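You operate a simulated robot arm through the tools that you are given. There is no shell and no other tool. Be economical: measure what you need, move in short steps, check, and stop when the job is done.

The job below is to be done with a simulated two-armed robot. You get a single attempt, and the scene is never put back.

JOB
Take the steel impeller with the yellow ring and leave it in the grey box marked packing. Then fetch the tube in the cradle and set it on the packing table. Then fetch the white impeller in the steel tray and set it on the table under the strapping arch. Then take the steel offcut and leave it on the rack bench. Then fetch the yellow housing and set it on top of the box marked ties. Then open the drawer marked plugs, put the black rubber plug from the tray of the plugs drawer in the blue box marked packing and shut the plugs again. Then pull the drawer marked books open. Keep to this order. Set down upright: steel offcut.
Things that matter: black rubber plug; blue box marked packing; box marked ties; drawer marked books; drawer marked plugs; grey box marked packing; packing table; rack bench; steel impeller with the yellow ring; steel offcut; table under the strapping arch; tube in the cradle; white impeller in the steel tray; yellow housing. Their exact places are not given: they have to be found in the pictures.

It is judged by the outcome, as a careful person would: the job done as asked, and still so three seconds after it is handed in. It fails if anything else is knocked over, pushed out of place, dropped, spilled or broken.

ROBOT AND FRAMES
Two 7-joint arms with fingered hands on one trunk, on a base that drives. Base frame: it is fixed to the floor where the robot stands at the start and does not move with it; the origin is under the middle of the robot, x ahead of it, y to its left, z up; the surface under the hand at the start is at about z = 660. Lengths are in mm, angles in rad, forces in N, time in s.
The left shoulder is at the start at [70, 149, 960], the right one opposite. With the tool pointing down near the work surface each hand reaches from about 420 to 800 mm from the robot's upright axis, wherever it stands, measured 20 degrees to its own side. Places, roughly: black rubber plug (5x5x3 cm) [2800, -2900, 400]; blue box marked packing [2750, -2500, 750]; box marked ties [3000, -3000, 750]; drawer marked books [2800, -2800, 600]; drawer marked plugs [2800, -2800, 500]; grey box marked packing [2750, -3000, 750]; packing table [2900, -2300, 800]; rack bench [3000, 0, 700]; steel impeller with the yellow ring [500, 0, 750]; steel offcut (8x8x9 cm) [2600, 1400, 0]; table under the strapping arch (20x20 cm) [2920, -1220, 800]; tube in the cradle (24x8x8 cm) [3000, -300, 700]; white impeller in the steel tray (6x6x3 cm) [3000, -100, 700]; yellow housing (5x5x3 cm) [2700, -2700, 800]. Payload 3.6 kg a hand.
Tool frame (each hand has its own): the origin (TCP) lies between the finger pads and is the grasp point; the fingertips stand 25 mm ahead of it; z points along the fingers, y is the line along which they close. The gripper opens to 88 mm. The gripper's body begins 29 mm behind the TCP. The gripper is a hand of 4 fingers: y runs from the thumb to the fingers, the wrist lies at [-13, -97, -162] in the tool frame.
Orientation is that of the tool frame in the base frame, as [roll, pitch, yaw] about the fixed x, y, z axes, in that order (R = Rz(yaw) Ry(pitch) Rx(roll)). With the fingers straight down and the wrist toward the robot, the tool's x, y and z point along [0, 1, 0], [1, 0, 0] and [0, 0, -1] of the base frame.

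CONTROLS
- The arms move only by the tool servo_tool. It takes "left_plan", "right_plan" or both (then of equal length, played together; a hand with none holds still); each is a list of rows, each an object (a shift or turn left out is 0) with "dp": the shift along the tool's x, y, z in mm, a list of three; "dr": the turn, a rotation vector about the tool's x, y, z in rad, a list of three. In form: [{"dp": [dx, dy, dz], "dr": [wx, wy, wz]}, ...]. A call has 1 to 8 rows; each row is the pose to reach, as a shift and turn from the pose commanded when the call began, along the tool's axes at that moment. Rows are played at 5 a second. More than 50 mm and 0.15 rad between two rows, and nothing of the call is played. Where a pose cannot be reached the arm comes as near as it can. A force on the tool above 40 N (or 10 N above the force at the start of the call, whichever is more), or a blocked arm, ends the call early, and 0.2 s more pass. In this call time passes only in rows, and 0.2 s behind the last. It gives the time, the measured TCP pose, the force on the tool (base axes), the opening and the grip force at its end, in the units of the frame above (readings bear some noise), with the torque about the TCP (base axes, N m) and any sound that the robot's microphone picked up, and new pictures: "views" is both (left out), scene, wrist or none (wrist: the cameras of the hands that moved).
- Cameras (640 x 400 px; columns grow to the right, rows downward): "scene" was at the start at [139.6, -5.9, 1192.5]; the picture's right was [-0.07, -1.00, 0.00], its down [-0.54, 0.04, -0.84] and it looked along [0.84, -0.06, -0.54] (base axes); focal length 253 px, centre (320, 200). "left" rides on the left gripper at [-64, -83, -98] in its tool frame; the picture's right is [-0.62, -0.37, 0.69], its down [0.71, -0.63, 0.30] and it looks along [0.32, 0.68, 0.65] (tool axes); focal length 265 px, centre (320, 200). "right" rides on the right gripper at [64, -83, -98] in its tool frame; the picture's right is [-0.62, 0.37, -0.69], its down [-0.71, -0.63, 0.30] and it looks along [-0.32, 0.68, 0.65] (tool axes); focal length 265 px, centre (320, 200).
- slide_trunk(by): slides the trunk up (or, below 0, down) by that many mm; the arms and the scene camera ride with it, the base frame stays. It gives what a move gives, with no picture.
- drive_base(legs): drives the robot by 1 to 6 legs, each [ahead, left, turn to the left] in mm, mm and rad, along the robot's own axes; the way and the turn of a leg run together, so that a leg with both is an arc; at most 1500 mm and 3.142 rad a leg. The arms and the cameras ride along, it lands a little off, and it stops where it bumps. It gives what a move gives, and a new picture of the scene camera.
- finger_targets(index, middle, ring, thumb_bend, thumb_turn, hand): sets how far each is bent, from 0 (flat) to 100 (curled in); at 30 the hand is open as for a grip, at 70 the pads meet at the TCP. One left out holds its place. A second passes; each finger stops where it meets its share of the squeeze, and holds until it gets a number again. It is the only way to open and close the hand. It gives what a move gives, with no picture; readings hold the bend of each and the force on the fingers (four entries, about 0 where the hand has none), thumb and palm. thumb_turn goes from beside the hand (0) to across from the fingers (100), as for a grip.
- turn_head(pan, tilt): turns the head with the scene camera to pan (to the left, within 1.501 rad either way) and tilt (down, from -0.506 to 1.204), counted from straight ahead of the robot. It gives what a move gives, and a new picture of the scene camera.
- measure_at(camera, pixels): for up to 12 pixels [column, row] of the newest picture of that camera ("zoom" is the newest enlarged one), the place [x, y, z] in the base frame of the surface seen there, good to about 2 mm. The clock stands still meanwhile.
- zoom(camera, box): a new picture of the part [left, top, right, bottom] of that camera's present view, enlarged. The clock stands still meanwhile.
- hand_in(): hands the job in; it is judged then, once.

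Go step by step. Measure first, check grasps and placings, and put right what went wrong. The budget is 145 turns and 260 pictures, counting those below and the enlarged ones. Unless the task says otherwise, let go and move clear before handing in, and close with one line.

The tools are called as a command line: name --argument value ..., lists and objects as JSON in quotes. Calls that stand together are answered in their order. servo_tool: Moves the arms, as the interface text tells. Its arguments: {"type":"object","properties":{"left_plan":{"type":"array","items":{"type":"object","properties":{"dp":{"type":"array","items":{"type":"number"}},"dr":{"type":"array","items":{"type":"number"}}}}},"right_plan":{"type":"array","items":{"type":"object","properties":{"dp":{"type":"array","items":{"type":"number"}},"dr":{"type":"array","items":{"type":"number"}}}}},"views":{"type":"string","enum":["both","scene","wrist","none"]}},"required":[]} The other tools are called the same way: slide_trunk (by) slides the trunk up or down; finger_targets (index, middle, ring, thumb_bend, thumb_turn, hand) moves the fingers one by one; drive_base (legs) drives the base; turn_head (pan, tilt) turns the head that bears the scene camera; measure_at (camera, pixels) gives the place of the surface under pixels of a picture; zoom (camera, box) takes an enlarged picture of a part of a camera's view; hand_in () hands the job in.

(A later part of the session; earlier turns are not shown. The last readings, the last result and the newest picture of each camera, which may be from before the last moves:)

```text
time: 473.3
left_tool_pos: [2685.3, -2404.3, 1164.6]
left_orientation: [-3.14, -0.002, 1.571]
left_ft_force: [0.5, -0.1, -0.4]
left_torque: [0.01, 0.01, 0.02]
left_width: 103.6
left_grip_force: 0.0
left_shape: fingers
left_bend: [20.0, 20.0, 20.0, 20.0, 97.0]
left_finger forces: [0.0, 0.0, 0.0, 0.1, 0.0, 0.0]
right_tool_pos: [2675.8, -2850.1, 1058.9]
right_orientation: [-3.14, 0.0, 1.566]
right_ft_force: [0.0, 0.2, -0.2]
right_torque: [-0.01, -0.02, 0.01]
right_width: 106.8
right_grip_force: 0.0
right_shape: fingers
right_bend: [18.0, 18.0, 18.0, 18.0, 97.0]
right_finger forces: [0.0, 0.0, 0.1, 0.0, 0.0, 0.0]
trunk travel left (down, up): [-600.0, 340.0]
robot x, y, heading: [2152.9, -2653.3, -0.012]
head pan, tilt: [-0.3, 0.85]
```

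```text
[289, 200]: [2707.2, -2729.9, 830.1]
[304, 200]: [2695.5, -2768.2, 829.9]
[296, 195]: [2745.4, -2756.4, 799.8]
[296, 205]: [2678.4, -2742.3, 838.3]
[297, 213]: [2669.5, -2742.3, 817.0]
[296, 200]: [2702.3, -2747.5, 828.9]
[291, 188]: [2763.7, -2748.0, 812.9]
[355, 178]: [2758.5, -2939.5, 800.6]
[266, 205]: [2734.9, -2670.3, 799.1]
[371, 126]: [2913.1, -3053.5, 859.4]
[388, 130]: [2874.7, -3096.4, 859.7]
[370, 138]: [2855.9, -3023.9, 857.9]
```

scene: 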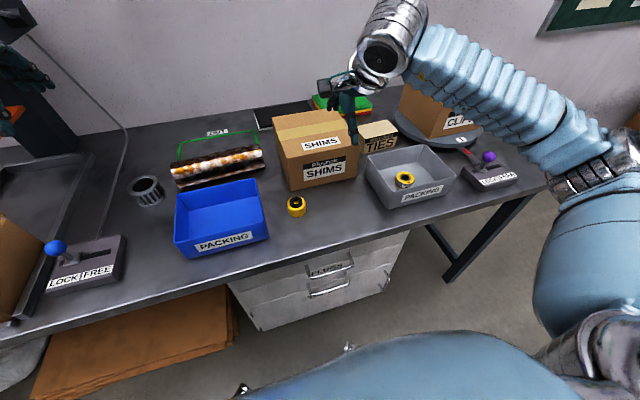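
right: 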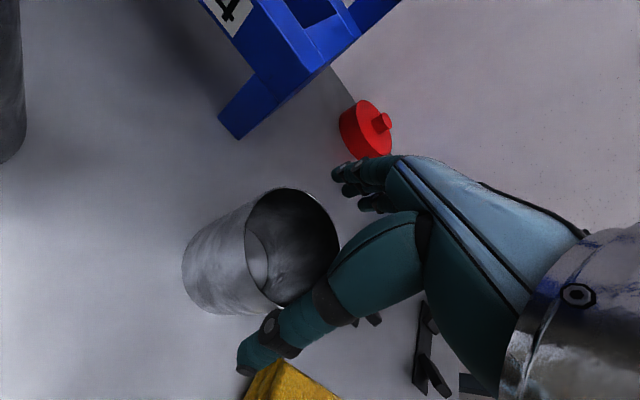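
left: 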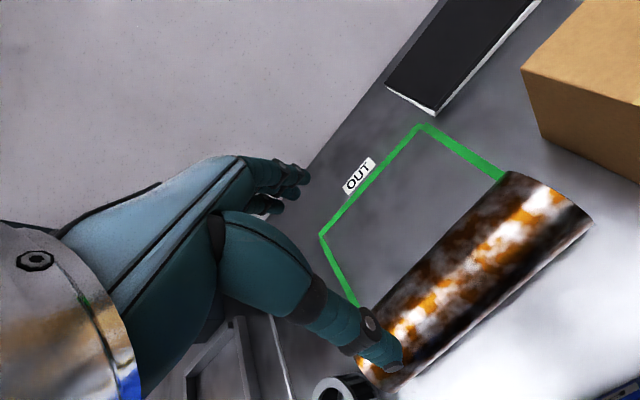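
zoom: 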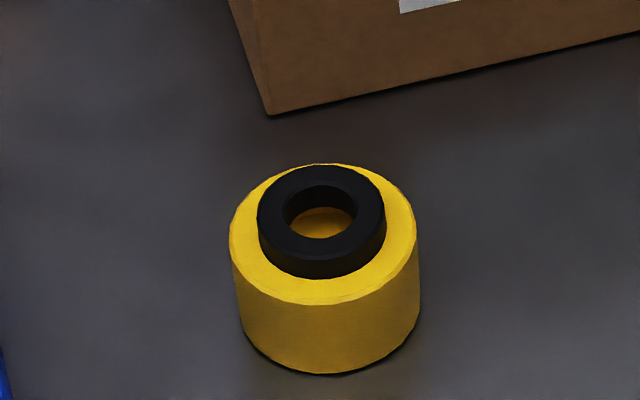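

Housing centre is about (2690,-2747), yellow part 46 wide, top 830; SHIMS face at x 2764 leaves room for a partly opened hand. Setting fingers and going above.

finger_targets --hand "right" --index 37 --middle 37 --ring 37 --thumb_bend 36

servo_tool --right_plan '[{"dp": [35, 4, 0]}, {"dp": [70, 8, 0]}, {"dp": [103, 12, 0]}, {"dp": [103, 12, 45]}, {"dp": [103, 12, 90]}, {"dp": [103, 12, 135]}, {"dp": [103, 12, 165]}]' --views "both"

```text
time: 474.3
left_tool_pos: [2686.9, -2404.1, 1165.2]
left_orientation: [-3.138, 0.0, 1.569]
left_ft_force: [-0.2, -0.2, -0.4]
left_torque: [0.03, -0.01, 0.02]
left_width: 103.3
left_grip_force: 0.1
left_shape: fingers
left_bend: [20.0, 20.0, 20.0, 20.0, 97.0]
left_finger forces: [0.1, 0.0, 0.0, 0.1, 0.0, 0.0]
right_tool_pos: [2677.9, -2848.8, 1059.4]
right_orientation: [-3.14, -0.001, 1.566]
right_ft_force: [0.3, 0.5, -0.3]
right_torque: [0.01, 0.0, 0.0]
right_width: 71.9
right_grip_force: 0.0
right_shape: fingers
right_bend: [37.0, 37.0, 37.0, 36.0, 97.0]
right_finger forces: [0.1, 0.0, 0.0, 0.0, 0.0, 0.0]
trunk travel left (down, up): [-600.0, 340.0]
robot x, y, heading: [2151.7, -2652.3, -0.011]
head pan, tilt: [-0.3, 0.85]
```

```text
time: 475.9
left_tool_pos: [2687.0, -2405.0, 1165.1]
left_orientation: [-3.14, -0.001, 1.569]
left_ft_force: [0.1, 0.3, -0.6]
left_torque: [-0.01, 0.01, 0.01]
left_width: 103.5
left_grip_force: 0.1
left_shape: fingers
left_bend: [20.0, 20.0, 20.0, 20.0, 97.0]
left_finger forces: [0.0, 0.0, 0.0, 0.0, 0.0, 0.0]
right_tool_pos: [2689.7, -2749.1, 893.5]
right_orientation: [-3.14, -0.003, 1.565]
right_ft_force: [-0.2, -0.3, 0.5]
right_torque: [0.02, -0.01, 0.0]
right_width: 71.6
right_grip_force: 0.1
right_shape: fingers
right_bend: [37.0, 37.0, 37.0, 36.0, 97.0]
right_finger forces: [0.0, 0.0, 0.0, 0.0, 0.0, 0.1]
trunk travel left (down, up): [-600.0, 340.0]
robot x, y, heading: [2149.5, -2652.0, -0.014]
head pan, tilt: [-0.3, 0.85]
```

scene: 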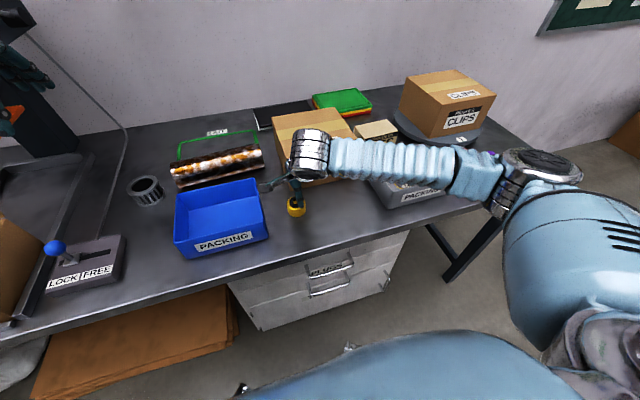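
right: 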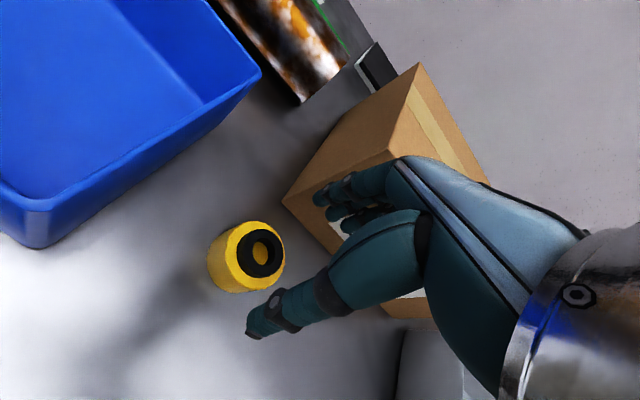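

Aligned. Descending to 829 and grasping.

servo_tool --right_plan '[{"dp": [0, -1, 30]}, {"dp": [0, -1, 52]}, {"dp": [0, -1, 64]}]' --views "wrist"

finger_targets --hand "right" --index 70 --middle 70 --ring 70 --thumb_bend 70

servo_tool --right_plan '[{"dp": [0, 0, -20]}, {"dp": [0, 0, -60]}, {"dp": [0, 0, -100]}, {"dp": [0, 0, -140]}, {"dp": [0, 0, -180]}, {"dp": [0, 0, -215]}]' --views "both"

```text
time: 476.7
left_tool_pos: [2685.5, -2404.8, 1165.8]
left_orientation: [-3.141, 0.002, 1.569]
left_ft_force: [-0.1, 0.6, 0.3]
left_torque: [-0.01, 0.01, 0.03]
left_width: 103.2
left_grip_force: 0.2
left_shape: fingers
left_bend: [20.0, 20.0, 20.0, 20.0, 97.0]
left_finger forces: [0.0, 0.1, 0.0, 0.0, 0.0, 0.1]
right_tool_pos: [2687.7, -2746.1, 831.1]
right_orientation: [-3.141, -0.002, 1.566]
right_ft_force: [0.2, -0.1, 0.9]
right_torque: [-0.01, 0.01, -0.01]
right_width: 71.9
right_grip_force: 0.1
right_shape: fingers
right_bend: [37.0, 37.0, 37.0, 36.0, 97.0]
right_finger forces: [0.0, 0.0, 0.0, 0.0, 0.0, 0.0]
trunk travel left (down, up): [-600.0, 340.0]
robot x, y, heading: [2153.9, -2653.6, -0.009]
head pan, tilt: [-0.3, 0.85]
```

right: 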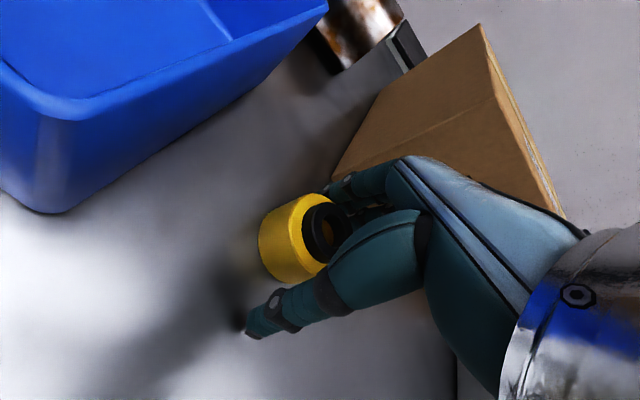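

```text
time: 477.7
left_tool_pos: [2685.0, -2404.8, 1164.5]
left_orientation: [-3.139, 0.0, 1.57]
left_ft_force: [-0.1, 0.0, -1.0]
left_torque: [-0.01, 0.0, 0.0]
left_width: 103.3
left_grip_force: 0.2
left_shape: fingers
left_bend: [20.0, 20.0, 20.0, 20.0, 97.0]
left_finger forces: [0.0, 0.0, 0.1, 0.1, 0.0, 0.0]
right_tool_pos: [2688.9, -2747.5, 830.9]
right_orientation: [-3.14, 0.001, 1.564]
right_ft_force: [1.9, -0.4, 2.1]
right_torque: [0.01, -0.08, 0.01]
right_width: 40.0
right_grip_force: 17.0
right_shape: fingers
right_bend: [54.0, 60.0, 69.0, 52.0, 96.0]
right_finger forces: [9.5, 7.3, 0.6, 0.0, 17.4, 0.0]
trunk travel left (down, up): [-600.0, 340.0]
robot x, y, heading: [2149.0, -2648.5, -0.01]
head pan, tilt: [-0.3, 0.85]
```

```text
time: 479.1
left_tool_pos: [2686.3, -2404.8, 1164.9]
left_orientation: [-3.141, 0.0, 1.571]
left_ft_force: [-0.2, -0.3, 0.7]
left_torque: [-0.03, 0.03, -0.06]
left_width: 103.4
left_grip_force: 0.0
left_shape: fingers
left_bend: [20.0, 20.0, 20.0, 20.0, 97.0]
left_finger forces: [0.0, 0.0, 0.1, 0.1, 0.0, 0.1]
right_tool_pos: [2687.8, -2749.6, 1045.5]
right_orientation: [-3.139, 0.0, 1.567]
right_ft_force: [0.8, -0.8, -2.0]
right_torque: [0.0, -0.03, -0.01]
right_width: 39.7
right_grip_force: 17.4
right_shape: fingers
right_bend: [54.0, 60.0, 69.0, 52.0, 95.0]
right_finger forces: [9.4, 7.0, 0.4, 0.0, 17.2, 0.0]
trunk travel left (down, up): [-600.0, 340.0]
robot x, y, heading: [2152.0, -2652.6, -0.003]
head pan, tilt: [-0.3, 0.85]
```

scene: 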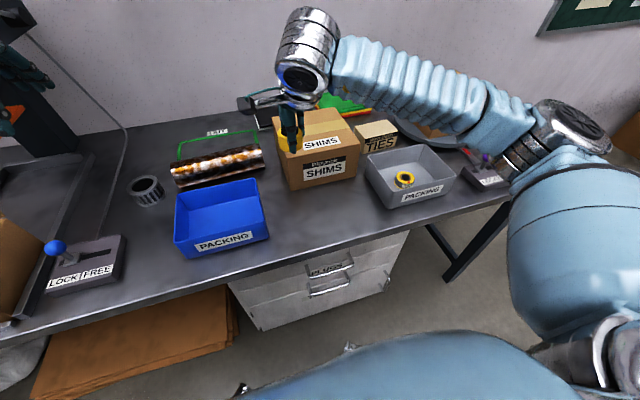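
right: 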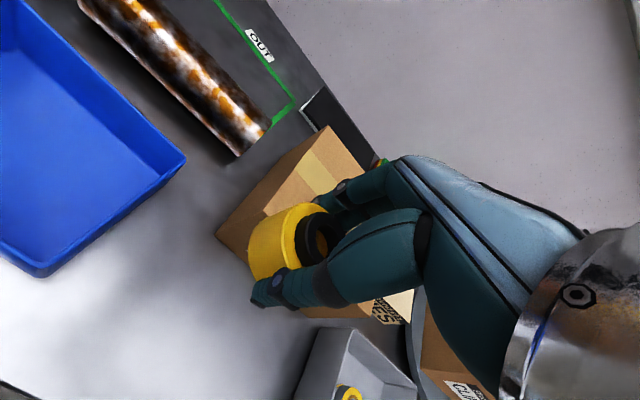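

Housing held. Driving 180 mm right to reach the TIES box.

drive_base --legs '[[12, -182, 0.005]]'

turn_head --pan -0.3 --tilt 0.75

```text
time: 482.1
left_tool_pos: [2695.3, -2582.9, 1164.7]
left_orientation: [-3.14, 0.002, 1.574]
left_ft_force: [-0.2, -0.3, -0.1]
left_torque: [-0.01, -0.01, -0.04]
left_width: 103.8
left_grip_force: 0.0
left_shape: fingers
left_bend: [20.0, 20.0, 20.0, 20.0, 97.0]
left_finger forces: [0.1, 0.0, 0.1, 0.0, 0.1, 0.1]
right_tool_pos: [2698.5, -2926.2, 1044.5]
right_orientation: [-3.139, 0.002, 1.57]
right_ft_force: [0.1, 0.2, -1.2]
right_torque: [-0.02, 0.0, -0.03]
right_width: 39.9
right_grip_force: 16.7
right_shape: fingers
right_bend: [54.0, 60.0, 69.0, 52.0, 95.0]
right_finger forces: [9.3, 7.0, 0.5, 0.0, 17.1, 0.0]
trunk travel left (down, up): [-600.0, 340.0]
robot x, y, heading: [2161.3, -2835.5, -0.008]
head pan, tilt: [-0.3, 0.85]
```

scene: 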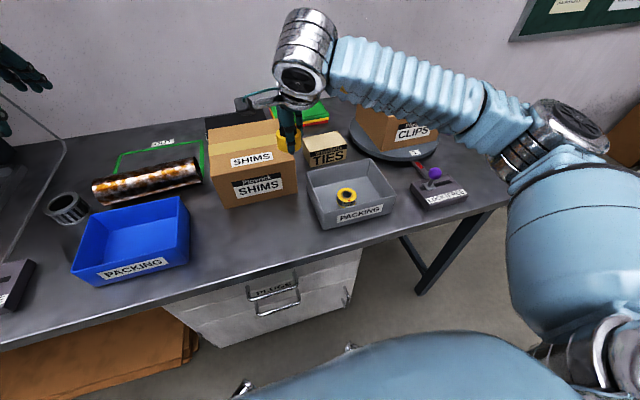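

```text
time: 482.7
left_tool_pos: [2695.7, -2583.8, 1164.7]
left_orientation: [-3.14, 0.001, 1.575]
left_ft_force: [-0.9, -0.2, -0.4]
left_torque: [-0.01, 0.02, 0.03]
left_width: 103.8
left_grip_force: 0.0
left_shape: fingers
left_bend: [20.0, 20.0, 20.0, 20.0, 97.0]
left_finger forces: [0.0, 0.0, 0.1, 0.0, 0.0, 0.0]
right_tool_pos: [2698.4, -2927.8, 1045.0]
right_orientation: [-3.138, 0.002, 1.57]
right_ft_force: [-1.6, -0.3, -1.6]
right_torque: [0.02, 0.01, 0.01]
right_width: 39.9
right_grip_force: 16.7
right_shape: fingers
right_bend: [54.0, 60.0, 69.0, 52.0, 95.0]
right_finger forces: [9.3, 7.0, 0.3, 0.0, 17.1, 0.0]
trunk travel left (down, up): [-600.0, 340.0]
robot x, y, heading: [2161.0, -2836.4, -0.006]
head pan, tilt: [-0.3, 0.75]
```

scene: 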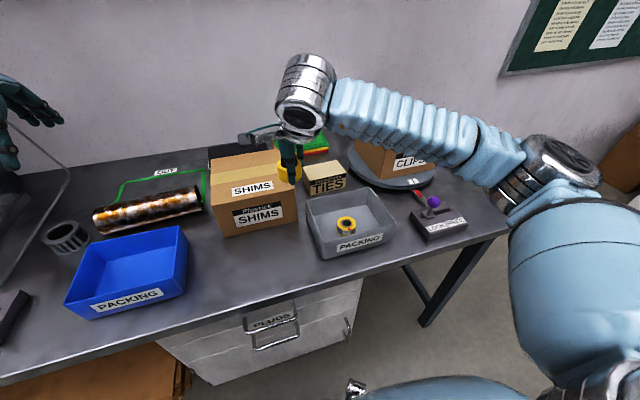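

zoom --camera "scene" --box '[280, 140, 376, 200]'

measure_at --camera "scene" --pixels '[[307, 166], [312, 179], [344, 175], [336, 164], [325, 170], [346, 190], [318, 163], [345, 173]]'

```text
6.67 times, centred on (328, 170) of scene
```

zoom: 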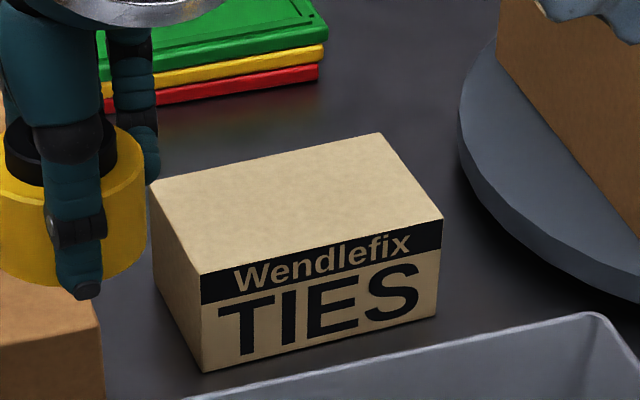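

```text
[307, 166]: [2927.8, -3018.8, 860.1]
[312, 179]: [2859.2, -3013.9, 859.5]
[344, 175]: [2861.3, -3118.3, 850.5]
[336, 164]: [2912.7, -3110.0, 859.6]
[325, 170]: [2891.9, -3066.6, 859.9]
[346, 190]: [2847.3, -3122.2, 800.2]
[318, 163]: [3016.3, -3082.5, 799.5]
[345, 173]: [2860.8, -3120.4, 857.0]
```

TIES top spans x 2855–2940, y -3010…-3125 at z 860. Moving above its centre and lowering near.

servo_tool --right_plan '[{"dp": [-28, 39, 0]}, {"dp": [-56, 78, 0]}, {"dp": [-84, 117, 0]}, {"dp": [-112, 156, 0]}, {"dp": [-139, 195, 0]}, {"dp": [-139, 195, 45]}, {"dp": [-139, 195, 90]}, {"dp": [-139, 195, 130]}]' --views "both"

```text
time: 484.5
left_tool_pos: [2696.8, -2582.7, 1164.0]
left_orientation: [-3.14, 0.001, 1.575]
left_ft_force: [0.3, -0.5, 0.6]
left_torque: [0.01, -0.03, -0.01]
left_width: 103.2
left_grip_force: 0.1
left_shape: fingers
left_bend: [20.0, 20.0, 20.0, 20.0, 97.0]
left_finger forces: [0.0, 0.0, 0.0, 0.0, 0.0, 0.0]
right_tool_pos: [2894.5, -3067.4, 913.5]
right_orientation: [-3.14, 0.001, 1.572]
right_ft_force: [0.0, -0.4, -1.1]
right_torque: [-0.01, 0.02, -0.03]
right_width: 39.5
right_grip_force: 16.4
right_shape: fingers
right_bend: [54.0, 60.0, 69.0, 52.0, 95.0]
right_finger forces: [9.3, 7.1, 0.4, 0.1, 16.5, 0.0]
trunk travel left (down, up): [-600.0, 340.0]
robot x, y, heading: [2163.6, -2834.4, 0.005]
head pan, tilt: [-0.3, 0.75]
```

scene: 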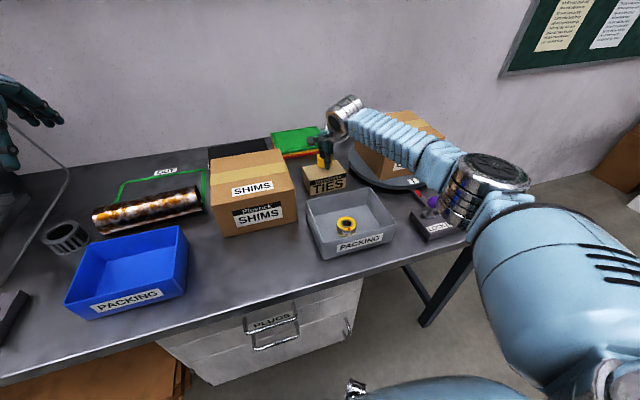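
right: 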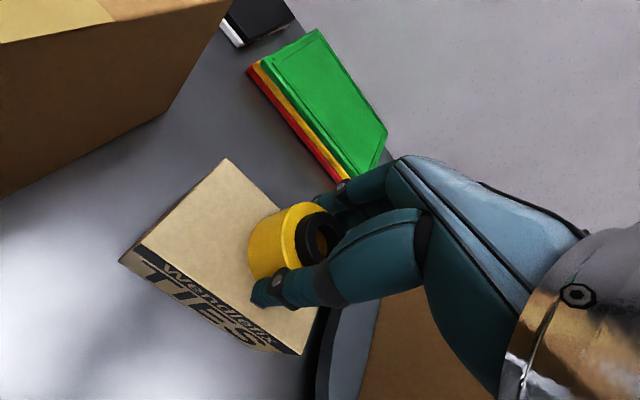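

Checking forearm clearance over the CLIPS box before lowering the last 22 mm.

measure_at --camera "scene" --pixels '[[380, 142], [415, 165], [400, 165], [430, 135], [365, 150], [440, 200], [445, 218], [435, 202]]'

zoom --camera "scene" --box '[300, 80, 540, 260]'

```text
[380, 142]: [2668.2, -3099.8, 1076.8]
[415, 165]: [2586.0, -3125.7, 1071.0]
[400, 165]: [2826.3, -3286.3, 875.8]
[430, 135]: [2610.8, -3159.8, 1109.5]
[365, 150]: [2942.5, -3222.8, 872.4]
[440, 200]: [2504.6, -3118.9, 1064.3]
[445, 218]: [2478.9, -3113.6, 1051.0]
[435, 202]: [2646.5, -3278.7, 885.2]
```

```text
2.22 times, centred on (420, 170) of scene
```

zoom: 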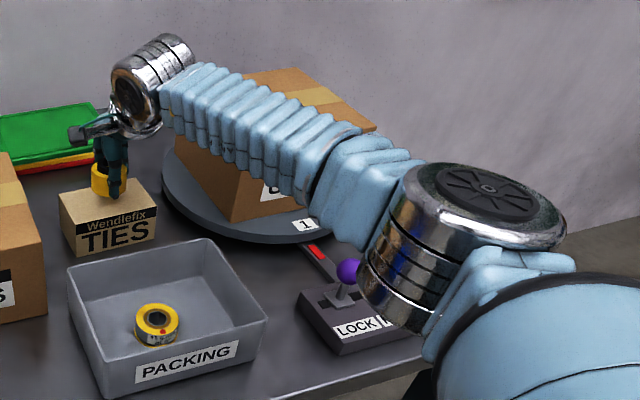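

All clear. Lowering to contact.

servo_tool --right_plan '[{"dp": [0, 0, 12]}, {"dp": [0, 0, 17]}, {"dp": [0, 0, 20]}, {"dp": [0, 0, 22]}, {"dp": [0, 0, 24]}]' --views "wrist"

```text
time: 485.7
left_tool_pos: [2694.9, -2583.6, 1164.4]
left_orientation: [3.141, 0.001, 1.575]
left_ft_force: [-0.5, 0.1, 0.5]
left_torque: [0.0, 0.02, 0.04]
left_width: 103.3
left_grip_force: 0.1
left_shape: fingers
left_bend: [20.0, 20.0, 20.0, 20.0, 97.0]
left_finger forces: [0.0, 0.1, 0.1, 0.0, 0.0, 0.1]
right_tool_pos: [2893.6, -3068.2, 891.8]
right_orientation: [-3.141, 0.0, 1.57]
right_ft_force: [-0.1, 0.2, 0.8]
right_torque: [-0.02, -0.06, -0.02]
right_width: 39.7
right_grip_force: 17.4
right_shape: fingers
right_bend: [54.0, 61.0, 69.0, 52.0, 95.0]
right_finger forces: [9.7, 7.4, 0.4, 0.0, 16.8, 0.0]
trunk travel left (down, up): [-600.0, 340.0]
robot x, y, heading: [2159.0, -2834.3, -0.006]
head pan, tilt: [-0.3, 0.75]
```

right: 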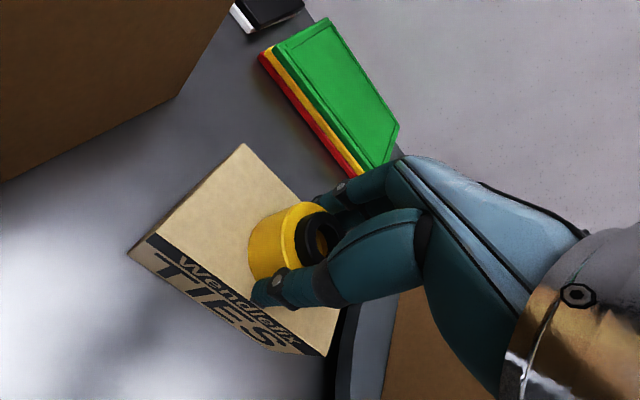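

Contact made (0.8 N up against -1.5 before). Release gently and rise.

finger_targets --hand "right" --index 46 --middle 46 --ring 46 --thumb_bend 44

finger_targets --hand "right" --index 35 --middle 35 --ring 35 --thumb_bend 34

servo_tool --right_plan '[{"dp": [0, 0, -10]}, {"dp": [0, 0, -35]}, {"dp": [0, 0, -75]}, {"dp": [0, 0, -120]}, {"dp": [0, 0, -165]}, {"dp": [0, -40, -180]}, {"dp": [0, -85, -180]}, {"dp": [0, -130, -180]}]' --views "both"

```text
time: 486.7
left_tool_pos: [2694.9, -2582.2, 1164.6]
left_orientation: [-3.14, 0.001, 1.576]
left_ft_force: [-1.1, -0.1, -0.7]
left_torque: [0.01, 0.04, -0.02]
left_width: 103.5
left_grip_force: 0.1
left_shape: fingers
left_bend: [20.0, 20.0, 20.0, 20.0, 97.0]
left_finger forces: [0.0, 0.0, 0.1, 0.0, 0.0, 0.1]
right_tool_pos: [2893.6, -3067.3, 891.4]
right_orientation: [-3.141, 0.0, 1.57]
right_ft_force: [0.4, 0.2, 0.8]
right_torque: [0.06, -0.04, 0.02]
right_width: 52.5
right_grip_force: 0.1
right_shape: fingers
right_bend: [46.0, 46.0, 46.0, 44.0, 97.0]
right_finger forces: [0.1, 0.1, 0.0, 0.1, 0.1, 0.0]
trunk travel left (down, up): [-600.0, 340.0]
robot x, y, heading: [2163.0, -2832.0, -0.006]
head pan, tilt: [-0.3, 0.75]
```

```text
time: 487.7
left_tool_pos: [2695.5, -2583.7, 1163.7]
left_orientation: [-3.14, 0.002, 1.575]
left_ft_force: [-0.2, -0.2, 0.5]
left_torque: [0.06, 0.02, -0.05]
left_width: 103.4
left_grip_force: 0.1
left_shape: fingers
left_bend: [20.0, 20.0, 20.0, 20.0, 97.0]
left_finger forces: [0.1, 0.0, 0.0, 0.1, 0.1, 0.0]
right_tool_pos: [2893.9, -3067.5, 891.1]
right_orientation: [-3.141, 0.001, 1.571]
right_ft_force: [-0.8, -1.2, -0.4]
right_torque: [0.0, -0.02, 0.01]
right_width: 75.1
right_grip_force: 0.0
right_shape: fingers
right_bend: [35.0, 35.0, 35.0, 34.0, 97.0]
right_finger forces: [0.0, 0.0, 0.0, 0.0, 0.1, 0.1]
trunk travel left (down, up): [-600.0, 340.0]
robot x, y, heading: [2157.3, -2833.9, -0.002]
head pan, tilt: [-0.3, 0.75]
```

```text
time: 489.5
left_tool_pos: [2694.4, -2582.4, 1165.2]
left_orientation: [3.141, 0.002, 1.577]
left_ft_force: [0.4, -0.5, -0.5]
left_torque: [0.01, -0.01, -0.04]
left_width: 103.3
left_grip_force: 0.0
left_shape: fingers
left_bend: [20.0, 20.0, 20.0, 20.0, 97.0]
left_finger forces: [0.0, 0.0, 0.0, 0.1, 0.1, 0.0]
right_tool_pos: [2761.1, -3066.2, 1070.5]
right_orientation: [-3.141, -0.001, 1.568]
right_ft_force: [-0.5, -0.5, -0.2]
right_torque: [0.01, -0.02, 0.01]
right_width: 75.3
right_grip_force: 0.1
right_shape: fingers
right_bend: [35.0, 35.0, 35.0, 34.0, 97.0]
right_finger forces: [0.1, 0.0, 0.1, 0.1, 0.0, 0.0]
trunk travel left (down, up): [-600.0, 340.0]
robot x, y, heading: [2160.2, -2835.8, -0.004]
head pan, tilt: [-0.3, 0.75]
```

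scene: 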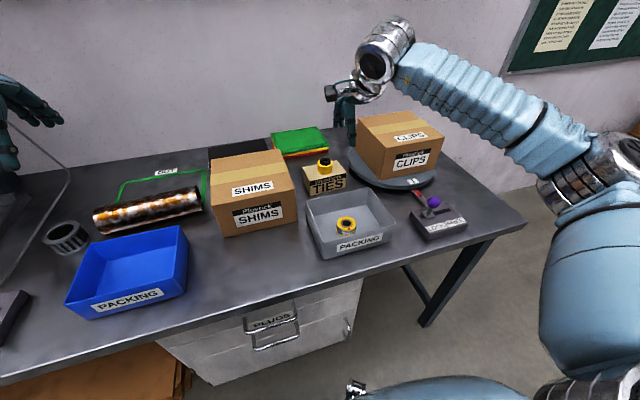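
right: 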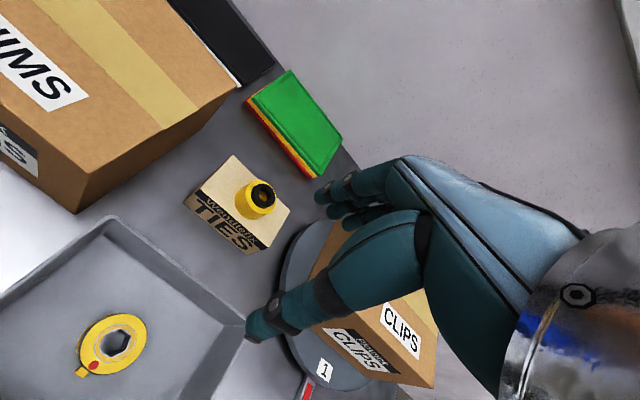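

Housing sits on TIES. Now back off to inspect the drawers.

drive_base --legs '[[-420, 60, 0.004]]'

slide_trunk --by -300

turn_head --pan 0.0 --tilt 0.5

```text
time: 495.5
left_tool_pos: [2266.3, -2517.1, 1164.3]
left_orientation: [-3.138, 0.0, 1.586]
left_ft_force: [-0.4, -0.4, 0.6]
left_torque: [-0.01, 0.01, -0.02]
left_width: 103.7
left_grip_force: 0.0
left_shape: fingers
left_bend: [20.0, 20.0, 20.0, 20.0, 97.0]
left_finger forces: [0.1, 0.1, 0.1, 0.0, 0.1, 0.0]
right_tool_pos: [2339.5, -2999.6, 1068.8]
right_orientation: [-3.14, 0.0, 1.584]
right_ft_force: [0.4, -0.7, 0.7]
right_torque: [-0.02, 0.02, 0.01]
right_width: 74.9
right_grip_force: 0.0
right_shape: fingers
right_bend: [35.0, 35.0, 35.0, 34.0, 97.0]
right_finger forces: [0.0, 0.1, 0.0, 0.0, 0.1, 0.1]
trunk travel left (down, up): [-600.0, 340.0]
robot x, y, heading: [1734.2, -2777.4, 0.013]
head pan, tilt: [-0.3, 0.75]
```

scene: 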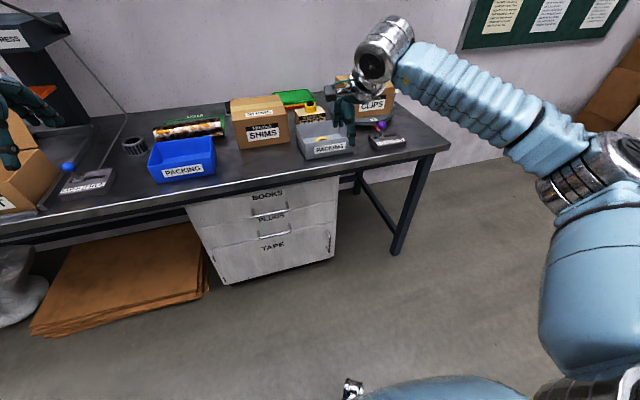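

```text
time: 498.5
left_tool_pos: [2264.3, -2516.9, 864.9]
left_orientation: [-3.141, 0.002, 1.587]
left_ft_force: [-0.3, -0.4, -0.1]
left_torque: [-0.01, -0.01, 0.02]
left_width: 103.5
left_grip_force: 0.0
left_shape: fingers
left_bend: [20.0, 20.0, 20.0, 20.0, 97.0]
left_finger forces: [0.0, 0.0, 0.0, 0.0, 0.1, 0.0]
right_tool_pos: [2338.0, -2999.0, 770.4]
right_orientation: [-3.139, 0.001, 1.582]
right_ft_force: [-0.2, -0.6, -0.3]
right_torque: [0.01, -0.01, -0.02]
right_width: 75.0
right_grip_force: 0.1
right_shape: fingers
right_bend: [35.0, 35.0, 35.0, 34.0, 97.0]
right_finger forces: [0.1, 0.0, 0.1, 0.0, 0.0, 0.0]
trunk travel left (down, up): [-300.0, 640.0]
robot x, y, heading: [1733.4, -2775.9, 0.005]
head pan, tilt: [-0.3, 0.75]
```

```text
time: 499.3
left_tool_pos: [2266.0, -2516.6, 864.4]
left_orientation: [-3.14, 0.0, 1.588]
left_ft_force: [-0.3, 0.0, 1.4]
left_torque: [0.02, 0.05, 0.02]
left_width: 103.5
left_grip_force: 0.0
left_shape: fingers
left_bend: [20.0, 20.0, 20.0, 20.0, 97.0]
left_finger forces: [0.0, 0.0, 0.0, 0.1, 0.1, 0.0]
right_tool_pos: [2338.5, -2998.5, 771.5]
right_orientation: [-3.138, 0.0, 1.582]
right_ft_force: [0.1, 0.3, 0.9]
right_torque: [-0.01, -0.01, 0.01]
right_width: 74.9
right_grip_force: 0.1
right_shape: fingers
right_bend: [35.0, 35.0, 35.0, 34.0, 97.0]
right_finger forces: [0.1, 0.0, 0.0, 0.0, 0.0, 0.0]
trunk travel left (down, up): [-300.0, 640.0]
robot x, y, heading: [1734.0, -2772.4, 0.007]
head pan, tilt: [0.0, 0.499]
```

scene: 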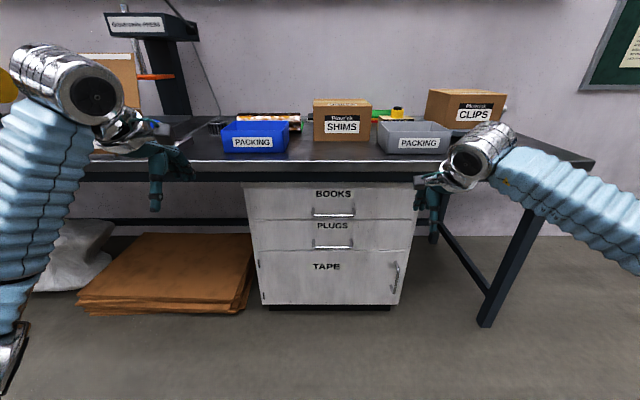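

zoom --camera "scene" --box '[240, 170, 430, 290]'

measure_at --camera "scene" --pixels '[[333, 215], [315, 215], [352, 215], [333, 247], [314, 246], [352, 247], [333, 235], [333, 205], [333, 258], [333, 222], [255, 235], [300, 181]]'

```text
3.33 times, centred on (335, 230) of scene
```

zoom: 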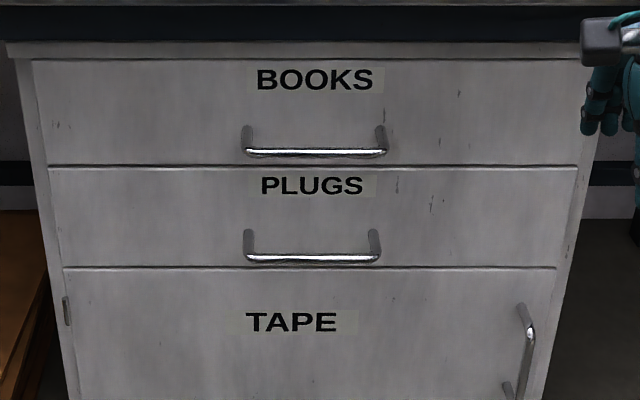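

```text
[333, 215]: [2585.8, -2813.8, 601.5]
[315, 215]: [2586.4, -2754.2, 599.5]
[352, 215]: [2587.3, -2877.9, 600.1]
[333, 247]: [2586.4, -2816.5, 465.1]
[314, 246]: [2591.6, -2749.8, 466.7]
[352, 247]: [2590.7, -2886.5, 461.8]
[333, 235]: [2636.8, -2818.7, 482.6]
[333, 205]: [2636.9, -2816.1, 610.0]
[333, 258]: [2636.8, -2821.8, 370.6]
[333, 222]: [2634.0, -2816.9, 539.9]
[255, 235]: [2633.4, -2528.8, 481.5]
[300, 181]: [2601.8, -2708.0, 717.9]
```

Plugs handle bar is at x≈2590, z 465, y -2750…-2882, with about 42 mm gap to the face. I'll position at (1850,-2620), trunk down 80, and tilt the right hand 0.6 rad so the fingers can hook over the bar.

slide_trunk --by -80

drive_base --legs '[[116, 152, -0.007]]'

servo_tool --right_plan '[{"dp": [8, -10, 30], "dr": [-0.14, 0, 0]}, {"dp": [15, -20, 60], "dr": [-0.28, 0, 0]}, {"dp": [22, -30, 90], "dr": [-0.42, 0, 0]}, {"dp": [30, -40, 120], "dr": [-0.56, 0, 0]}, {"dp": [30, -40, 140], "dr": [-0.6, 0, 0]}]' --views "both"

```text
time: 500.5
left_tool_pos: [2264.9, -2517.6, 784.7]
left_orientation: [-3.14, 0.002, 1.586]
left_ft_force: [-0.4, 0.3, 0.6]
left_torque: [0.0, 0.03, 0.04]
left_width: 103.7
left_grip_force: 0.1
left_shape: fingers
left_bend: [20.0, 20.0, 20.0, 20.0, 97.0]
left_finger forces: [0.0, 0.1, 0.1, 0.1, 0.0, 0.1]
right_tool_pos: [2338.4, -3000.6, 690.3]
right_orientation: [-3.139, -0.001, 1.583]
right_ft_force: [0.1, -0.6, -0.3]
right_torque: [0.0, 0.0, 0.02]
right_width: 74.9
right_grip_force: 0.1
right_shape: fingers
right_bend: [35.0, 35.0, 35.0, 34.0, 97.0]
right_finger forces: [0.0, 0.0, 0.0, 0.0, 0.1, 0.0]
trunk travel left (down, up): [-220.0, 720.0]
robot x, y, heading: [1731.7, -2773.6, 0.009]
head pan, tilt: [0.0, 0.499]
```

```text
time: 503.1
left_tool_pos: [2381.4, -2370.2, 785.6]
left_orientation: [-3.14, 0.0, 1.578]
left_ft_force: [0.4, -0.2, -0.5]
left_torque: [-0.01, 0.01, -0.01]
left_width: 103.9
left_grip_force: 0.0
left_shape: fingers
left_bend: [20.0, 20.0, 20.0, 20.0, 97.0]
left_finger forces: [0.1, 0.1, 0.0, 0.0, 0.0, 0.0]
right_tool_pos: [2450.5, -2852.5, 689.8]
right_orientation: [-3.138, 0.001, 1.574]
right_ft_force: [0.2, -0.1, 0.0]
right_torque: [0.01, 0.04, 0.01]
right_width: 74.9
right_grip_force: 0.0
right_shape: fingers
right_bend: [35.0, 35.0, 35.0, 34.0, 97.0]
right_finger forces: [0.0, 0.0, 0.0, 0.0, 0.1, 0.0]
trunk travel left (down, up): [-220.0, 720.0]
robot x, y, heading: [1847.0, -2623.6, -0.0]
head pan, tilt: [0.0, 0.499]
```

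scene: 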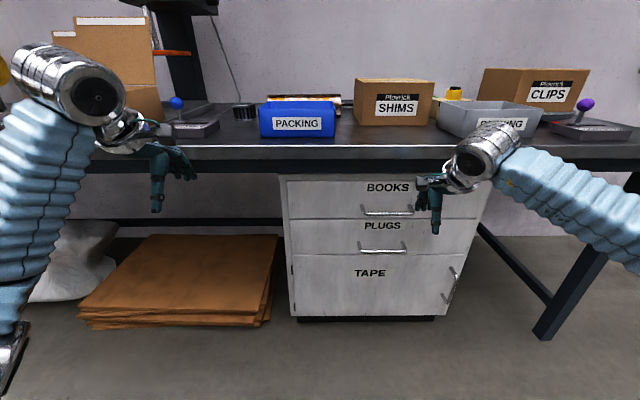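

```text
time: 504.2
left_tool_pos: [2381.2, -2369.9, 784.9]
left_orientation: [-3.139, 0.0, 1.579]
left_ft_force: [0.2, 0.4, 0.6]
left_torque: [-0.03, 0.04, -0.02]
left_width: 103.4
left_grip_force: 0.0
left_shape: fingers
left_bend: [20.0, 20.0, 20.0, 20.0, 98.0]
left_finger forces: [0.0, 0.1, 0.0, 0.0, 0.1, 0.0]
right_tool_pos: [2413.5, -2832.9, 584.7]
right_orientation: [2.611, -0.009, 1.589]
right_ft_force: [0.3, -0.4, 0.0]
right_torque: [-0.01, -0.05, 0.06]
right_width: 75.1
right_grip_force: 0.0
right_shape: fingers
right_bend: [35.0, 35.0, 35.0, 34.0, 97.0]
right_finger forces: [0.0, 0.0, 0.0, 0.0, 0.0, 0.0]
right hand out of reach, approached as far as the arm can: row 4, 5
trunk travel left (down, up): [-220.0, 720.0]
robot x, y, heading: [1851.1, -2621.8, -0.001]
head pan, tilt: [0.0, 0.499]
```

scene: 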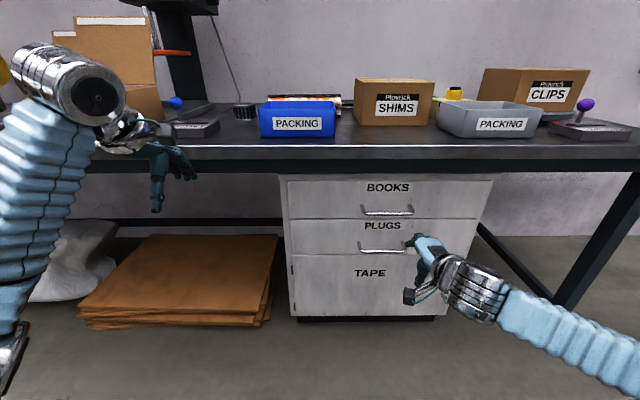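
right: 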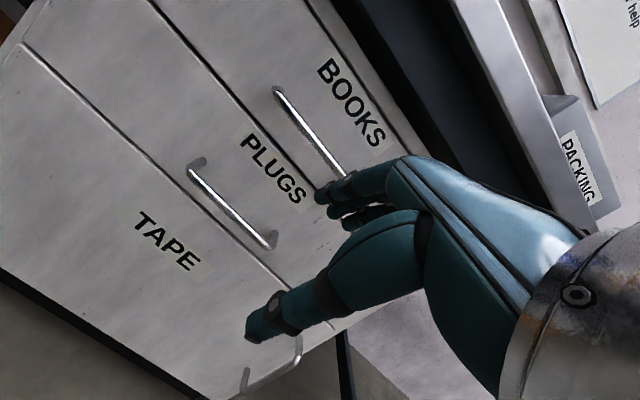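

The pose near the body was limited, but farther forward should be reachable. Moving toward the pre-grasp pose in part and checking the measured pose.

servo_tool --right_plan '[{"dp": [4, 22, 29]}, {"dp": [8, 42, 57]}, {"dp": [11, 61, 83]}]' --views "none"

```text
time: 505.1
left_tool_pos: [2382.0, -2371.2, 785.5]
left_orientation: [-3.139, 0.0, 1.576]
left_ft_force: [-0.3, -0.5, 0.8]
left_torque: [-0.01, 0.02, -0.01]
left_width: 103.7
left_grip_force: 0.1
left_shape: fingers
left_bend: [20.0, 20.0, 20.0, 20.0, 98.0]
left_finger forces: [0.0, 0.1, 0.1, 0.1, 0.0, 0.1]
right_tool_pos: [2510.9, -2832.6, 544.3]
right_orientation: [2.621, -0.01, 1.589]
right_ft_force: [0.5, 0.0, -0.3]
right_torque: [-0.01, 0.02, 0.01]
right_width: 75.0
right_grip_force: 0.1
right_shape: fingers
right_bend: [35.0, 35.0, 35.0, 34.0, 97.0]
right_finger forces: [0.0, 0.0, 0.0, 0.0, 0.0, 0.1]
right hand out of reach, approached as far as the arm can: row 3
trunk travel left (down, up): [-220.0, 720.0]
robot x, y, heading: [1851.0, -2620.2, -0.0]
head pan, tilt: [0.0, 0.499]
```

Downward reach seems joint-limited at this trunk height; lower the trunk 100 more and raise the hand relative to it.

slide_trunk --by -100

servo_tool --right_plan '[{"dp": [5, 22, -20], "dr": [-0.03, 0, 0]}, {"dp": [10, 46, -40], "dr": [-0.05, 0, 0]}, {"dp": [16, 68, -61], "dr": [-0.08, 0, 0]}]' --views "both"

```text
time: 506.4
left_tool_pos: [2380.9, -2369.9, 685.6]
left_orientation: [-3.138, 0.0, 1.577]
left_ft_force: [0.0, -0.5, 0.6]
left_torque: [0.0, 0.03, -0.02]
left_width: 103.3
left_grip_force: 0.1
left_shape: fingers
left_bend: [20.0, 20.0, 20.0, 20.0, 98.0]
left_finger forces: [0.1, 0.0, 0.0, 0.1, 0.1, 0.0]
right_tool_pos: [2510.9, -2831.2, 445.8]
right_orientation: [2.62, -0.009, 1.589]
right_ft_force: [0.3, -0.7, 0.4]
right_torque: [0.0, 0.01, 0.0]
right_width: 75.1
right_grip_force: 0.1
right_shape: fingers
right_bend: [35.0, 35.0, 35.0, 34.0, 97.0]
right_finger forces: [0.0, 0.0, 0.0, 0.1, 0.0, 0.0]
trunk travel left (down, up): [-120.0, 820.0]
robot x, y, heading: [1851.9, -2623.0, 0.0]
head pan, tilt: [0.0, 0.499]
```

```text
time: 507.2
left_tool_pos: [2380.4, -2370.3, 685.4]
left_orientation: [-3.14, 0.0, 1.58]
left_ft_force: [-0.2, -1.2, 0.9]
left_torque: [0.0, 0.03, -0.03]
left_width: 103.4
left_grip_force: 0.0
left_shape: fingers
left_bend: [20.0, 20.0, 20.0, 20.0, 98.0]
left_finger forces: [0.0, 0.0, 0.1, 0.0, 0.0, 0.1]
right_tool_pos: [2540.4, -2817.0, 532.6]
right_orientation: [2.541, -0.008, 1.588]
right_ft_force: [-1.0, 0.3, -0.1]
right_torque: [-0.03, -0.01, -0.02]
right_width: 75.2
right_grip_force: 0.0
right_shape: fingers
right_bend: [35.0, 35.0, 35.0, 34.0, 97.0]
right_finger forces: [0.0, 0.1, 0.1, 0.0, 0.0, 0.0]
trunk travel left (down, up): [-120.0, 820.0]
robot x, y, heading: [1848.6, -2619.1, -0.004]
head pan, tilt: [0.0, 0.499]
```

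scene: 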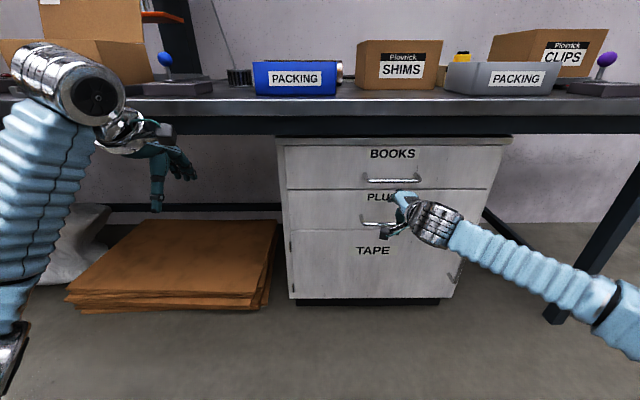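
right: 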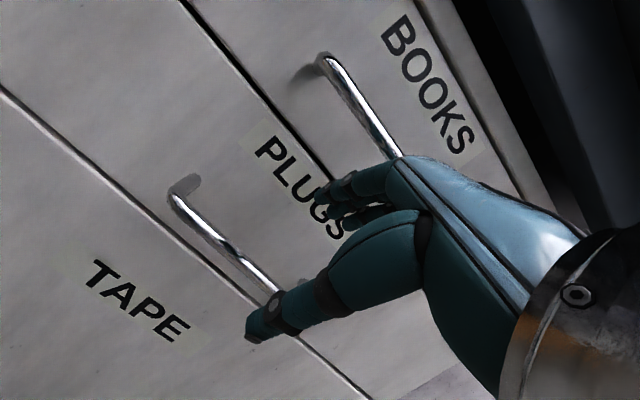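

Exactly at pre-grasp. Narrow the hand to about 60 mm and slide in along the tool axis to the plugs bar.

finger_targets --hand "right" --index 41 --middle 41 --ring 41 --thumb_bend 38

servo_tool --right_plan '[{"dp": [0, -1, 20]}, {"dp": [0, -2, 40]}, {"dp": [0, -4, 60]}, {"dp": [0, -5, 77]}]' --views "both"

```text
time: 508.2
left_tool_pos: [2381.5, -2370.5, 685.4]
left_orientation: [-3.139, 0.001, 1.577]
left_ft_force: [-0.1, 0.4, -0.4]
left_torque: [0.01, 0.01, -0.02]
left_width: 103.6
left_grip_force: 0.0
left_shape: fingers
left_bend: [20.0, 20.0, 20.0, 20.0, 98.0]
left_finger forces: [0.1, 0.1, 0.0, 0.0, 0.0, 0.0]
right_tool_pos: [2539.8, -2816.7, 532.7]
right_orientation: [2.541, -0.009, 1.588]
right_ft_force: [-0.3, 0.1, 0.0]
right_torque: [0.01, 0.02, -0.01]
right_width: 65.3
right_grip_force: 0.0
right_shape: fingers
right_bend: [41.0, 41.0, 41.0, 38.0, 97.0]
right_finger forces: [0.0, 0.1, 0.1, 0.1, 0.0, 0.0]
trunk travel left (down, up): [-120.0, 820.0]
robot x, y, heading: [1848.3, -2616.9, 0.0]
head pan, tilt: [0.0, 0.499]
```

```text
time: 509.2
left_tool_pos: [2381.4, -2372.1, 684.5]
left_orientation: [-3.139, -0.002, 1.575]
left_ft_force: [0.5, 0.5, 0.5]
left_torque: [0.0, -0.01, 0.02]
left_width: 103.7
left_grip_force: 0.0
left_shape: fingers
left_bend: [20.0, 20.0, 20.0, 20.0, 98.0]
left_finger forces: [0.0, 0.0, 0.1, 0.0, 0.1, 0.0]
right_tool_pos: [2572.0, -2816.9, 473.7]
right_orientation: [2.547, -0.011, 1.587]
right_ft_force: [0.2, 0.3, -1.6]
right_torque: [-0.02, -0.04, 0.03]
right_width: 65.1
right_grip_force: 0.0
right_shape: fingers
right_bend: [41.0, 41.0, 41.0, 38.0, 97.0]
right_finger forces: [0.0, 0.1, 0.0, 0.0, 0.0, 0.0]
right hand out of reach, approached as far as the arm can: row 4
trunk travel left (down, up): [-120.0, 820.0]
robot x, y, heading: [1849.1, -2619.7, -0.002]
head pan, tilt: [0.0, 0.499]
```

scene: 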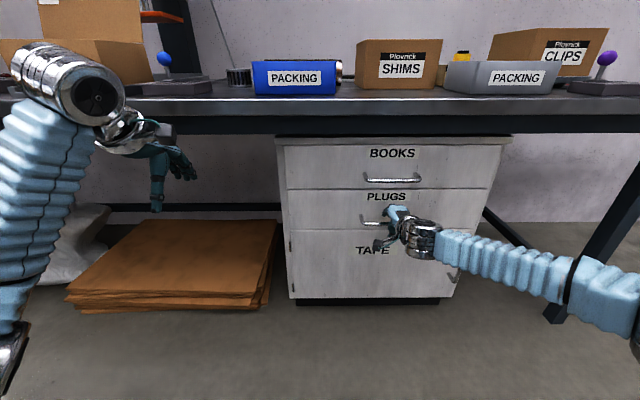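
right: 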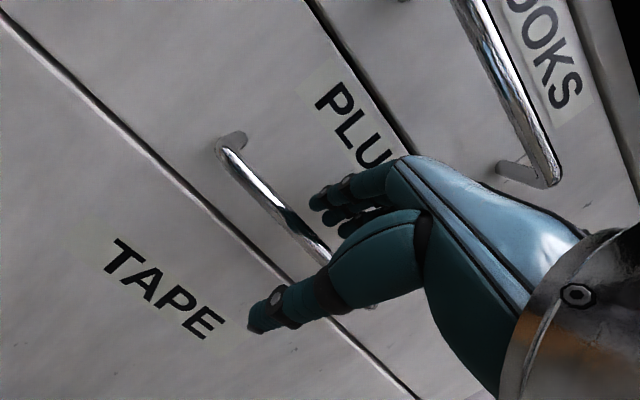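

The bar is now between fingers and thumb. Lower the trunk 9 mm to centre it, close, and then pull by backing the base.

slide_trunk --by -9

finger_targets --hand "right" --index 80 --middle 80 --ring 80 --thumb_bend 75

drive_base --legs '[[-60, 0, 0]]'

```text
time: 509.8
left_tool_pos: [2381.2, -2370.8, 674.9]
left_orientation: [-3.14, 0.001, 1.578]
left_ft_force: [-0.2, 0.7, -0.2]
left_torque: [-0.03, 0.0, -0.02]
left_width: 103.6
left_grip_force: 0.0
left_shape: fingers
left_bend: [20.0, 20.0, 20.0, 20.0, 98.0]
left_finger forces: [0.1, 0.1, 0.1, 0.0, 0.1, 0.0]
right_tool_pos: [2573.3, -2814.8, 464.3]
right_orientation: [2.543, -0.009, 1.588]
right_ft_force: [-0.1, -0.4, 0.3]
right_torque: [0.0, 0.0, 0.01]
right_width: 65.0
right_grip_force: 0.0
right_shape: fingers
right_bend: [41.0, 41.0, 41.0, 38.0, 97.0]
right_finger forces: [0.0, 0.0, 0.1, 0.1, 0.0, 0.0]
trunk travel left (down, up): [-111.0, 829.0]
robot x, y, heading: [1849.8, -2624.4, 0.0]
head pan, tilt: [0.0, 0.499]
```

```text
time: 510.8
left_tool_pos: [2382.0, -2371.3, 675.4]
left_orientation: [-3.139, -0.001, 1.579]
left_ft_force: [-0.1, -0.5, -0.1]
left_torque: [0.03, 0.01, 0.0]
left_width: 103.3
left_grip_force: 0.0
left_shape: fingers
left_bend: [20.0, 20.0, 20.0, 20.0, 98.0]
left_finger forces: [0.0, 0.0, 0.0, 0.0, 0.0, 0.0]
right_tool_pos: [2572.9, -2814.4, 461.5]
right_orientation: [2.549, -0.009, 1.589]
right_ft_force: [-0.3, -1.1, -10.3]
right_torque: [0.09, -0.11, 0.08]
right_width: 0.0
right_grip_force: 6.5
right_shape: fingers
right_bend: [79.0, 80.0, 79.0, 69.0, 97.0]
right_finger forces: [0.1, 1.4, 4.1, 0.0, 7.6, 0.0]
trunk travel left (down, up): [-111.0, 829.0]
robot x, y, heading: [1845.4, -2620.1, -0.003]
head pan, tilt: [0.0, 0.499]
```

```text
time: 512.2
left_tool_pos: [2323.3, -2370.4, 674.8]
left_orientation: [-3.137, 0.0, 1.575]
left_ft_force: [-0.1, 0.2, 0.4]
left_torque: [0.0, 0.04, 0.01]
left_width: 103.5
left_grip_force: 0.0
left_shape: fingers
left_bend: [20.0, 20.0, 20.0, 20.0, 98.0]
left_finger forces: [0.0, 0.0, 0.0, 0.0, 0.1, 0.0]
right_tool_pos: [2514.6, -2816.0, 461.0]
right_orientation: [2.548, -0.011, 1.588]
right_ft_force: [-0.3, -2.1, -13.7]
right_torque: [0.06, -0.13, 0.13]
right_width: 0.1
right_grip_force: 7.8
right_shape: fingers
right_bend: [79.0, 79.0, 78.0, 68.0, 97.0]
right_finger forces: [0.1, 1.9, 4.8, 0.0, 8.5, 0.0]
trunk travel left (down, up): [-111.0, 829.0]
robot x, y, heading: [1788.2, -2620.1, 0.001]
head pan, tilt: [0.0, 0.499]
```

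scene: 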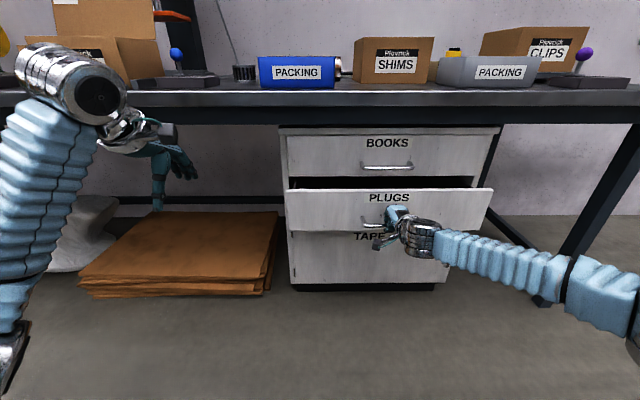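

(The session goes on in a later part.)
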